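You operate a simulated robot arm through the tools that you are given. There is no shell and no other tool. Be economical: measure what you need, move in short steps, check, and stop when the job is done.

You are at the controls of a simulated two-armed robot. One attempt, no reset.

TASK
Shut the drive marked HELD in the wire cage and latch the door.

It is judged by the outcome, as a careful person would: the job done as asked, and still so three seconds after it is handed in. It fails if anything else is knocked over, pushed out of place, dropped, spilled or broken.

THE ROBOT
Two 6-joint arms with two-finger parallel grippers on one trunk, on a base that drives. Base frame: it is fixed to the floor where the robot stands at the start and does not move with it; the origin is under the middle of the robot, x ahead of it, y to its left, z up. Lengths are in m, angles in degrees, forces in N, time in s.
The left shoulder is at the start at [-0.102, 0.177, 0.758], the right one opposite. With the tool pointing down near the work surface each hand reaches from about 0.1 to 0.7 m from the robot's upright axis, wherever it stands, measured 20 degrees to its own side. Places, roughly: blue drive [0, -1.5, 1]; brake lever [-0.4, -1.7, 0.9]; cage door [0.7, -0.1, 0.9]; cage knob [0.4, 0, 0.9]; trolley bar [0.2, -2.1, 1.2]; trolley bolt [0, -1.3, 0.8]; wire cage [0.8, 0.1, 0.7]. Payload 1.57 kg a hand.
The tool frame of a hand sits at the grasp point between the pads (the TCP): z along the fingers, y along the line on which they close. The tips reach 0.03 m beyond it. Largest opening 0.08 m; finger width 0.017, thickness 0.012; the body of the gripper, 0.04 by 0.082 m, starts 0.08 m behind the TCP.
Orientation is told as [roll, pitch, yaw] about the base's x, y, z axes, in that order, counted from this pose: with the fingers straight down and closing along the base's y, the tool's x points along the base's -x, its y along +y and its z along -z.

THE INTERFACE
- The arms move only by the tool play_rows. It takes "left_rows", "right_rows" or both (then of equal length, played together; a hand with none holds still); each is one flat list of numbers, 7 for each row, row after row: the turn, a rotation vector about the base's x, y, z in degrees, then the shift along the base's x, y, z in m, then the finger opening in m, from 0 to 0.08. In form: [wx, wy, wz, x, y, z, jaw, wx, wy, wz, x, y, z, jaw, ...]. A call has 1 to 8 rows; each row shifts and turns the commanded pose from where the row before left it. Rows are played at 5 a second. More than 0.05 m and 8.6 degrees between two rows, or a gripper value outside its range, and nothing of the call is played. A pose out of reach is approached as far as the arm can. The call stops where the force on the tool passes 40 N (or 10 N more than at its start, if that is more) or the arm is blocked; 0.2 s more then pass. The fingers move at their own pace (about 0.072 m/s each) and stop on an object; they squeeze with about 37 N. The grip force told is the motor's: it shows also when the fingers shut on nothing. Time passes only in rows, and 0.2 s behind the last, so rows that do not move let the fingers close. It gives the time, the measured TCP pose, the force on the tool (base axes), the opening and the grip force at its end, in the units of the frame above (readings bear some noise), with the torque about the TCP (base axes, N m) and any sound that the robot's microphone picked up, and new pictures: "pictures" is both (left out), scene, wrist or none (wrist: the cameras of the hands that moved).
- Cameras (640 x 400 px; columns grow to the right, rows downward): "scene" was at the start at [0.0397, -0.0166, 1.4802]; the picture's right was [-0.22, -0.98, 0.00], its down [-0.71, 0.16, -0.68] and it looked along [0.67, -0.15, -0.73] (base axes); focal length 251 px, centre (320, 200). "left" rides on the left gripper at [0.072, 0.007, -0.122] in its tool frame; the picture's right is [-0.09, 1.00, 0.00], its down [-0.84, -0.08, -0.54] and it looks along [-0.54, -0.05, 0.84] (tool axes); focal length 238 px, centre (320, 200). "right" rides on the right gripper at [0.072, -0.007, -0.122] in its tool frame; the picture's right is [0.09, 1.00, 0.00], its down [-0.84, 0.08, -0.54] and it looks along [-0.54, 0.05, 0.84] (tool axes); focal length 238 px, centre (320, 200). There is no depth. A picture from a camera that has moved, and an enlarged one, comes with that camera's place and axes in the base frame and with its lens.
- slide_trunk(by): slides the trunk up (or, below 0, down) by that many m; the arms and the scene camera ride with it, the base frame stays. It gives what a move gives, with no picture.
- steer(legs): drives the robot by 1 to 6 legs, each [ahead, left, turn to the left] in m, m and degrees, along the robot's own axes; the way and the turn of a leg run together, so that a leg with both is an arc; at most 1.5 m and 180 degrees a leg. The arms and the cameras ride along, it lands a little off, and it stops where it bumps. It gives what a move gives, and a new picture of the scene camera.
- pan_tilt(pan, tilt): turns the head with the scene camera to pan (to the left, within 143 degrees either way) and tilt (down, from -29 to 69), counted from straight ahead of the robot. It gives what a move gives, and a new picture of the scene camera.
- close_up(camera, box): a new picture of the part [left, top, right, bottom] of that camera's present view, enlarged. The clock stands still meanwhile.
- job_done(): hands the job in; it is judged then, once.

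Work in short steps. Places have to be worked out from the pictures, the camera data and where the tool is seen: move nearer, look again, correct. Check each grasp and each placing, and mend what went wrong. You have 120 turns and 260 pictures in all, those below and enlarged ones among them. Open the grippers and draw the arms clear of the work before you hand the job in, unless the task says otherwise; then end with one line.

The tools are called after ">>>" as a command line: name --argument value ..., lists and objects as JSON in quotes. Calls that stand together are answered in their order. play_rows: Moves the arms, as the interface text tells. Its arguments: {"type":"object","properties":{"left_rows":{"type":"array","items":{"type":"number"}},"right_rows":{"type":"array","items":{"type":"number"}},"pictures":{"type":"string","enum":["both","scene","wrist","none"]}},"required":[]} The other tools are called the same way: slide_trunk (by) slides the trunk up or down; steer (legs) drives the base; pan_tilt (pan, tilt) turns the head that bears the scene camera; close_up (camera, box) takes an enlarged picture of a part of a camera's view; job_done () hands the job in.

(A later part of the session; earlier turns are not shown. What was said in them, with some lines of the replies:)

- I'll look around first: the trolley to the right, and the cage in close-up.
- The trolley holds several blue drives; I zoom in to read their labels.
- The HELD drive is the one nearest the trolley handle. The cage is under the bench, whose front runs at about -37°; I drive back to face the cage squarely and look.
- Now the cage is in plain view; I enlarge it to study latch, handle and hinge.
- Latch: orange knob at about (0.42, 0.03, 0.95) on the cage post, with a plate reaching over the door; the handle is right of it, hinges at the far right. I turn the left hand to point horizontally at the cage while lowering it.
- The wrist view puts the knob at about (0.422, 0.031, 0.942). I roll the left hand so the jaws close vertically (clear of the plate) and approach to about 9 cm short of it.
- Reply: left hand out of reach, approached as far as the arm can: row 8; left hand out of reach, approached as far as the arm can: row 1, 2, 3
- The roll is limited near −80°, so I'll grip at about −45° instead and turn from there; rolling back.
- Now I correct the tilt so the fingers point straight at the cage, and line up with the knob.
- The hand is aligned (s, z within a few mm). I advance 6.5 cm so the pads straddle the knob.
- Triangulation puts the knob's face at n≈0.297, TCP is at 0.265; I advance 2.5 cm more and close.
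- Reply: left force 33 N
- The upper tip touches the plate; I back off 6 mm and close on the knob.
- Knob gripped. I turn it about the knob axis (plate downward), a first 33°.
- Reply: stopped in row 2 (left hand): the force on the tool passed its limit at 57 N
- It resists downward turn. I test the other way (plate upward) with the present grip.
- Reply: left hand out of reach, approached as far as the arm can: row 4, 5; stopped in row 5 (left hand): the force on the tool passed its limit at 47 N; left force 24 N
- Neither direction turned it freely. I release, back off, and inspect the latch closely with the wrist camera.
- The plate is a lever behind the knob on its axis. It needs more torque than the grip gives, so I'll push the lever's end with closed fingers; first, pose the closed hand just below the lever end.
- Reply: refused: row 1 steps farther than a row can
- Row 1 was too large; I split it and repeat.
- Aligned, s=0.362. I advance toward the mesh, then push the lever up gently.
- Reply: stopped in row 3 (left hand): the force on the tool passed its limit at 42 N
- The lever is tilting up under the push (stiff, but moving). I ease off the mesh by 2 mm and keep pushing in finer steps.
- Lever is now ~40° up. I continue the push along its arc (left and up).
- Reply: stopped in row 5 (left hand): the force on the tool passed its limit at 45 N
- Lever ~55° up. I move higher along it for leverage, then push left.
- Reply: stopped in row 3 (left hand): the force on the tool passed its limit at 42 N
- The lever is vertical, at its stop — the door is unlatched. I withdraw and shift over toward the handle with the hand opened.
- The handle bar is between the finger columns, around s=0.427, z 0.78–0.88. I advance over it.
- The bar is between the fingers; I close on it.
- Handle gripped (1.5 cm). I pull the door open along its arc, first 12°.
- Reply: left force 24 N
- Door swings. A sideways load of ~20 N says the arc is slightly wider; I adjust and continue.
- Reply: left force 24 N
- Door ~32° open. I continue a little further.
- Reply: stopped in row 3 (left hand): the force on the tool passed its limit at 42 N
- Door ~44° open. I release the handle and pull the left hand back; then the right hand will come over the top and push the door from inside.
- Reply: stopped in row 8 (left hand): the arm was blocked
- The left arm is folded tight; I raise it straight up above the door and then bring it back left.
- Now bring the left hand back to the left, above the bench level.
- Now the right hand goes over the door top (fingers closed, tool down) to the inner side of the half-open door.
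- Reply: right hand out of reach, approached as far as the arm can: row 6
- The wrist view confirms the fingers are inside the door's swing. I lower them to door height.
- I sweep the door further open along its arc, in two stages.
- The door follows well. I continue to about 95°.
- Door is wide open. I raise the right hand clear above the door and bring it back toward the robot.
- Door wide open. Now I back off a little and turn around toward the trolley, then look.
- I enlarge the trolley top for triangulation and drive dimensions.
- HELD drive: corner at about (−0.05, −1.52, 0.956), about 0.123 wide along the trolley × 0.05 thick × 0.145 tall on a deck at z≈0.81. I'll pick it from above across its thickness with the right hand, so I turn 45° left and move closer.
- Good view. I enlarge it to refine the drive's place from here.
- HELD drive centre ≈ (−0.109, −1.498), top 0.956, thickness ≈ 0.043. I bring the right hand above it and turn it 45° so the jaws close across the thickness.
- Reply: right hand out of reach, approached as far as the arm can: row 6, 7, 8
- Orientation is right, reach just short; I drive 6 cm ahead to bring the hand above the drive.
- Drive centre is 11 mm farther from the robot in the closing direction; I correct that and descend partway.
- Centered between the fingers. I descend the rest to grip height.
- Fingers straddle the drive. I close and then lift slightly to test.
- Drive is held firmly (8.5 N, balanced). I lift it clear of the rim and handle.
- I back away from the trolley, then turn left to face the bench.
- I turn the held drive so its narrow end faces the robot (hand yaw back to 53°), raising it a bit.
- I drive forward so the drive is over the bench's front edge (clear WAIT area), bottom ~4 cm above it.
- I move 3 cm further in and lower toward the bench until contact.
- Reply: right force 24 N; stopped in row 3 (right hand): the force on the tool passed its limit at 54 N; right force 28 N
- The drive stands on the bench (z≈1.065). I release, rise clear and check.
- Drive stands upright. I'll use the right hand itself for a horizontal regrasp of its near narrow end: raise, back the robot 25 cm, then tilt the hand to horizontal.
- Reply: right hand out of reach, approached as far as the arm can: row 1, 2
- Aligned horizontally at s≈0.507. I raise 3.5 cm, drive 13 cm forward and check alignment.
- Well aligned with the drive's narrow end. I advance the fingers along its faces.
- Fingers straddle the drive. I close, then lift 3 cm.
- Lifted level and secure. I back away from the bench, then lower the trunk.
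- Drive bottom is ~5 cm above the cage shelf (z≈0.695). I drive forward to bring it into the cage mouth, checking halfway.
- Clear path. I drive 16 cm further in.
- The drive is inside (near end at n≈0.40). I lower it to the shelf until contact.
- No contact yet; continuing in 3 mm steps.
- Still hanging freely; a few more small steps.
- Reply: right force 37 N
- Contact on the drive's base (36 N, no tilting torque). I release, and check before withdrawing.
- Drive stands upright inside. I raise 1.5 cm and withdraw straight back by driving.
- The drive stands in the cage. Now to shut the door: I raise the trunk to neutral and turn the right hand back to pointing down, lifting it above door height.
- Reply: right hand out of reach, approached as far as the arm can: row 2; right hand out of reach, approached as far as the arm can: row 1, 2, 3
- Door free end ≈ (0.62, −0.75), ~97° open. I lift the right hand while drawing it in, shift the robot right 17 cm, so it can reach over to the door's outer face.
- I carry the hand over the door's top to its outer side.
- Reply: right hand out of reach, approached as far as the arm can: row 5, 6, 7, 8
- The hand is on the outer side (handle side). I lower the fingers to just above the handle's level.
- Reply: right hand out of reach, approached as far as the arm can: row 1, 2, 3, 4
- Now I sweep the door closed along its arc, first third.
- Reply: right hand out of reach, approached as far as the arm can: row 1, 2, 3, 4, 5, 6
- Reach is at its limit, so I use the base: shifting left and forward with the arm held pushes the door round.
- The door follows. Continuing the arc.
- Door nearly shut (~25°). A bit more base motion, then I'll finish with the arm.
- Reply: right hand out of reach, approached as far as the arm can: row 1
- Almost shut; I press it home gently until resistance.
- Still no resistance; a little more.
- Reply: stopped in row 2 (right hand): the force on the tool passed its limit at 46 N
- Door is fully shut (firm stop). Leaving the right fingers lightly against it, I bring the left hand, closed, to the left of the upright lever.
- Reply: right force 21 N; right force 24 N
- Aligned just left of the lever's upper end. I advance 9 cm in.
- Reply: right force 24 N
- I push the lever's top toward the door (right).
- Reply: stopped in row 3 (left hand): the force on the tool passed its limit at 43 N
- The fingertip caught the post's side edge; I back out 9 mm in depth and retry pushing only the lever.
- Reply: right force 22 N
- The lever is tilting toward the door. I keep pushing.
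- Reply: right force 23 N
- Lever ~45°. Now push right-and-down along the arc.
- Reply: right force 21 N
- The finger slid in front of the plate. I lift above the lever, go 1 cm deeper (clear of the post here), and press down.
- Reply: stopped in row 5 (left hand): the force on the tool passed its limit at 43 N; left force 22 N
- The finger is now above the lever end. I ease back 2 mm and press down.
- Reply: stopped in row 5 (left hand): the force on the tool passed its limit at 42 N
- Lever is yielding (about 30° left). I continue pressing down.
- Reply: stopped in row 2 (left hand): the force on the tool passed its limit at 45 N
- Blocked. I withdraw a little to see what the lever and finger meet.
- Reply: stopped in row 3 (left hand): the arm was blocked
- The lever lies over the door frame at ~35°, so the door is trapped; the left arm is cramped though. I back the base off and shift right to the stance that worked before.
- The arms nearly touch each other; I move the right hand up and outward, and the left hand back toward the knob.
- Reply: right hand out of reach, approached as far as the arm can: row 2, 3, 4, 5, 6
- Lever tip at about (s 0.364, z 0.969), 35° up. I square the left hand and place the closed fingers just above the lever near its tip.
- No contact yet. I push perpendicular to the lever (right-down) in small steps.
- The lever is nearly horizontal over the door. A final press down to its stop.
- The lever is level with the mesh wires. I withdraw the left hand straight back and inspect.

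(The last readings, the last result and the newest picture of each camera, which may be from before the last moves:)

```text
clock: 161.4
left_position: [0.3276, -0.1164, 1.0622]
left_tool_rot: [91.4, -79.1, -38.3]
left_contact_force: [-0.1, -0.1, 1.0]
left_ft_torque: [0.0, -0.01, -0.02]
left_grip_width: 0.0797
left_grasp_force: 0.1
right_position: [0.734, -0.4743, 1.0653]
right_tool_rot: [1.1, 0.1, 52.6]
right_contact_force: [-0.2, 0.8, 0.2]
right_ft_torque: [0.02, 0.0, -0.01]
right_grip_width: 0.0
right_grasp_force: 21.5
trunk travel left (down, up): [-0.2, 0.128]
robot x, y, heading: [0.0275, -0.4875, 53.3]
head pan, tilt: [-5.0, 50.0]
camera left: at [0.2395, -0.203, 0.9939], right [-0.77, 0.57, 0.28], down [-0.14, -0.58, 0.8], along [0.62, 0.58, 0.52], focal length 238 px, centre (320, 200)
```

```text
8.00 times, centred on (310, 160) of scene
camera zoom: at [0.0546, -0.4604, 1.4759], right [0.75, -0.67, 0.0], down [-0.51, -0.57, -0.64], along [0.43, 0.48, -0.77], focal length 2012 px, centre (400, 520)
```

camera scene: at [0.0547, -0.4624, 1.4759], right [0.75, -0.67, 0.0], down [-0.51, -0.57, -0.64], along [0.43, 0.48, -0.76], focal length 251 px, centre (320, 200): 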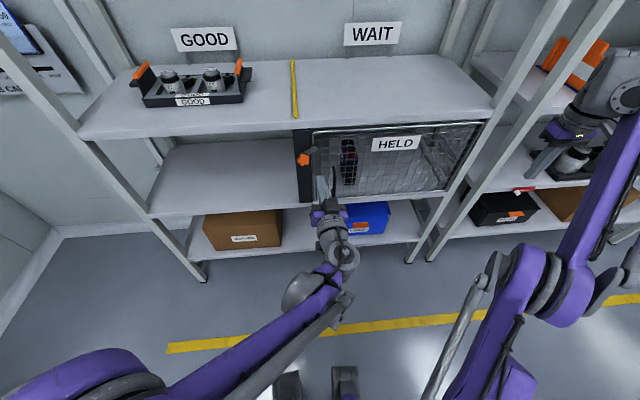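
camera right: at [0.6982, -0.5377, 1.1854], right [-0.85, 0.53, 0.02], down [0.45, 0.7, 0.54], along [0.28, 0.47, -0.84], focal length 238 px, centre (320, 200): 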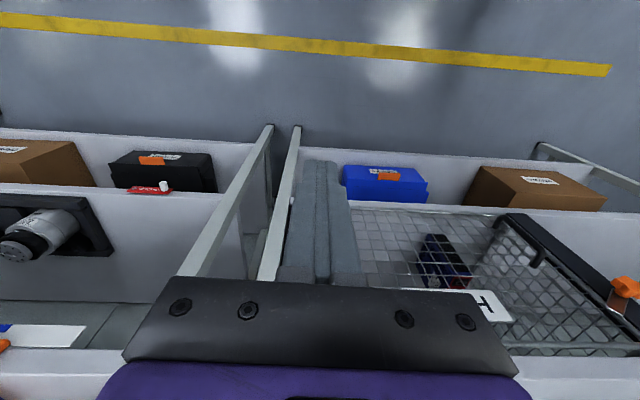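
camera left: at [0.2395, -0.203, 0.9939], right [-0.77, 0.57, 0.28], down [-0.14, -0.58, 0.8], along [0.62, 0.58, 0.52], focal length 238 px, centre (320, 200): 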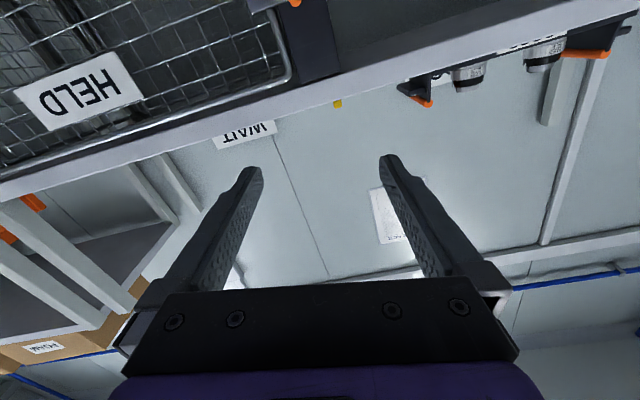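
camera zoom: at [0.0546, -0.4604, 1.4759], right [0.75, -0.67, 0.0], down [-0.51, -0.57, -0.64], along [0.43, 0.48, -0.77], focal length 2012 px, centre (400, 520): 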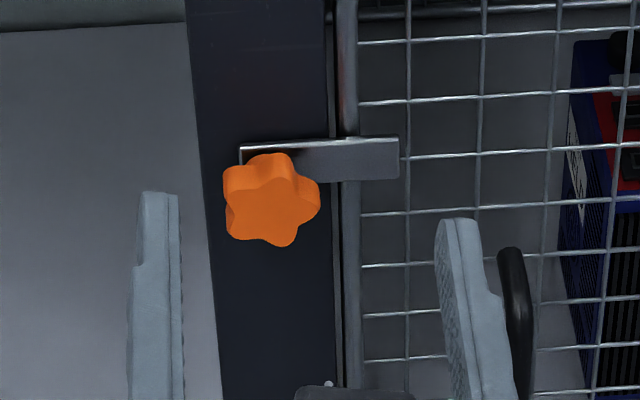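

Latched just as it was: lever horizontal over the door frame, drive upright inside. I open the right gripper and back the robot away.

>>> play_rows --right_rows '[0, 0, 0, -0.01, -0.015, 0.01, 0.04, 0, 0, 0, -0.01, -0.015, 0.01, 0.08, 0, 0, 0, 0, 0, 0, 0.08]' --pictures "none"

>>> steer --legs '[[-0.2, 0.05, 0]]'

>>> close_up --camera "scene" --box '[280, 60, 480, 200]'

>>> pan_tilt --pan -130 --tilt 35

```text
clock: 162.2
left_position: [0.3282, -0.1164, 1.0625]
left_tool_rot: [91.4, -79.1, -38.0]
left_contact_force: [-0.5, -0.2, 0.7]
left_ft_torque: [0.01, 0.04, -0.01]
left_grip_width: 0.0798
left_grasp_force: 0.1
right_position: [0.7125, -0.5034, 1.0842]
right_tool_rot: [1.1, 0.0, 52.6]
right_contact_force: [-0.4, 1.2, -0.3]
right_ft_torque: [0.01, -0.03, 0.01]
right_grip_width: 0.08
right_grasp_force: 0.0
trunk travel left (down, up): [-0.2, 0.128]
robot x, y, heading: [0.0251, -0.4859, 53.3]
head pan, tilt: [-5.0, 50.0]
```

```text
clock: 163.9
left_position: [0.1699, -0.2455, 1.0623]
left_tool_rot: [91.4, -79.1, -38.5]
left_contact_force: [-0.4, -0.4, 0.1]
left_ft_torque: [0.03, 0.03, 0.01]
left_grip_width: 0.0798
left_grasp_force: 0.0
right_position: [0.5533, -0.6338, 1.0841]
right_tool_rot: [1.0, 0.0, 52.5]
right_contact_force: [-0.4, -0.1, -0.4]
right_ft_torque: [0.02, -0.01, 0.0]
right_grip_width: 0.0802
right_grasp_force: 0.0
trunk travel left (down, up): [-0.2, 0.128]
robot x, y, heading: [-0.134, -0.6177, 53.2]
head pan, tilt: [-5.0, 50.0]
camera scene: at [-0.1044, -0.589, 1.4759], right [0.74, -0.67, 0.0], down [-0.51, -0.57, -0.64], along [0.43, 0.48, -0.77], focal length 251 px, centre (320, 200)
```

scene: 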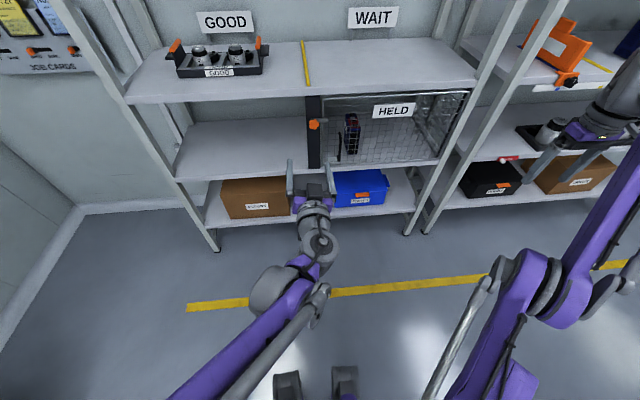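

```text
2.86 times, centred on (380, 130) of scene
camera zoom: at [-0.1044, -0.589, 1.4759], right [0.74, -0.67, 0.0], down [-0.51, -0.57, -0.64], along [0.43, 0.48, -0.77], focal length 718 px, centre (149, 400)
```

zoom: 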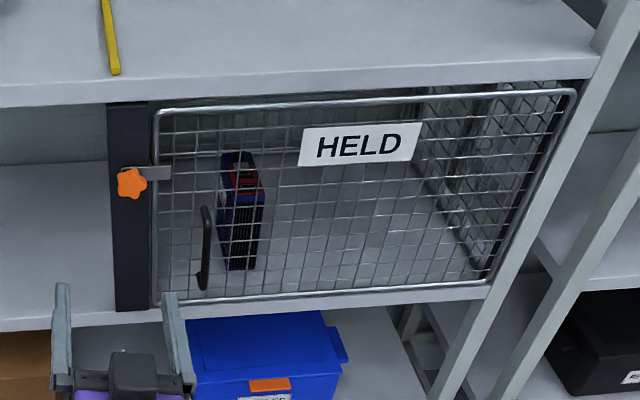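

```text
clock: 165.9
left_position: [0.1688, -0.2459, 1.0625]
left_tool_rot: [91.4, -79.2, -38.2]
left_contact_force: [0.3, 0.3, -0.6]
left_ft_torque: [-0.03, 0.0, 0.0]
left_grip_width: 0.0799
left_grasp_force: 0.0
right_position: [0.5531, -0.6331, 1.0845]
right_tool_rot: [1.1, 0.0, 52.4]
right_contact_force: [0.1, -1.1, 0.5]
right_ft_torque: [0.05, -0.01, 0.02]
right_grip_width: 0.0801
right_grasp_force: 0.1
trunk travel left (down, up): [-0.2, 0.128]
robot x, y, heading: [-0.1318, -0.6166, 53.3]
head pan, tilt: [-130.0, 35.0]
camera scene: at [-0.1355, -0.7316, 1.4976], right [-0.97, -0.23, 0.0], down [-0.13, 0.56, -0.82], along [0.19, -0.8, -0.57], focal length 251 px, centre (320, 200)
```

scene: 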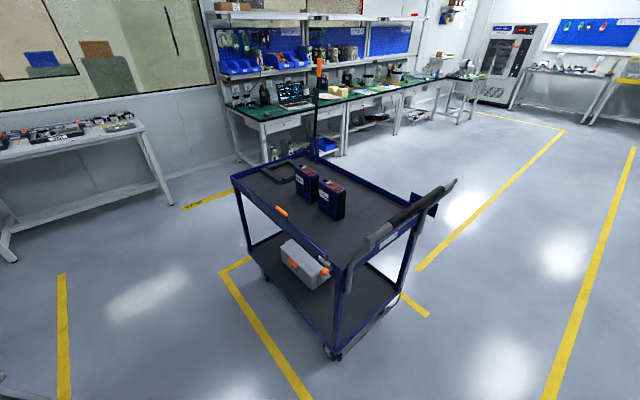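

Everything checks out: the drive is upright in the cage, the door is shut with the lever across it, and the trolley and the other drives look undisturbed. I hand it in.

>>> job_done

```text
The job is handed in.
```

The drive marked HELD is standing upright in the wire cage, the door is shut and the latch lever is across it; both grippers are open and the arms are clear.
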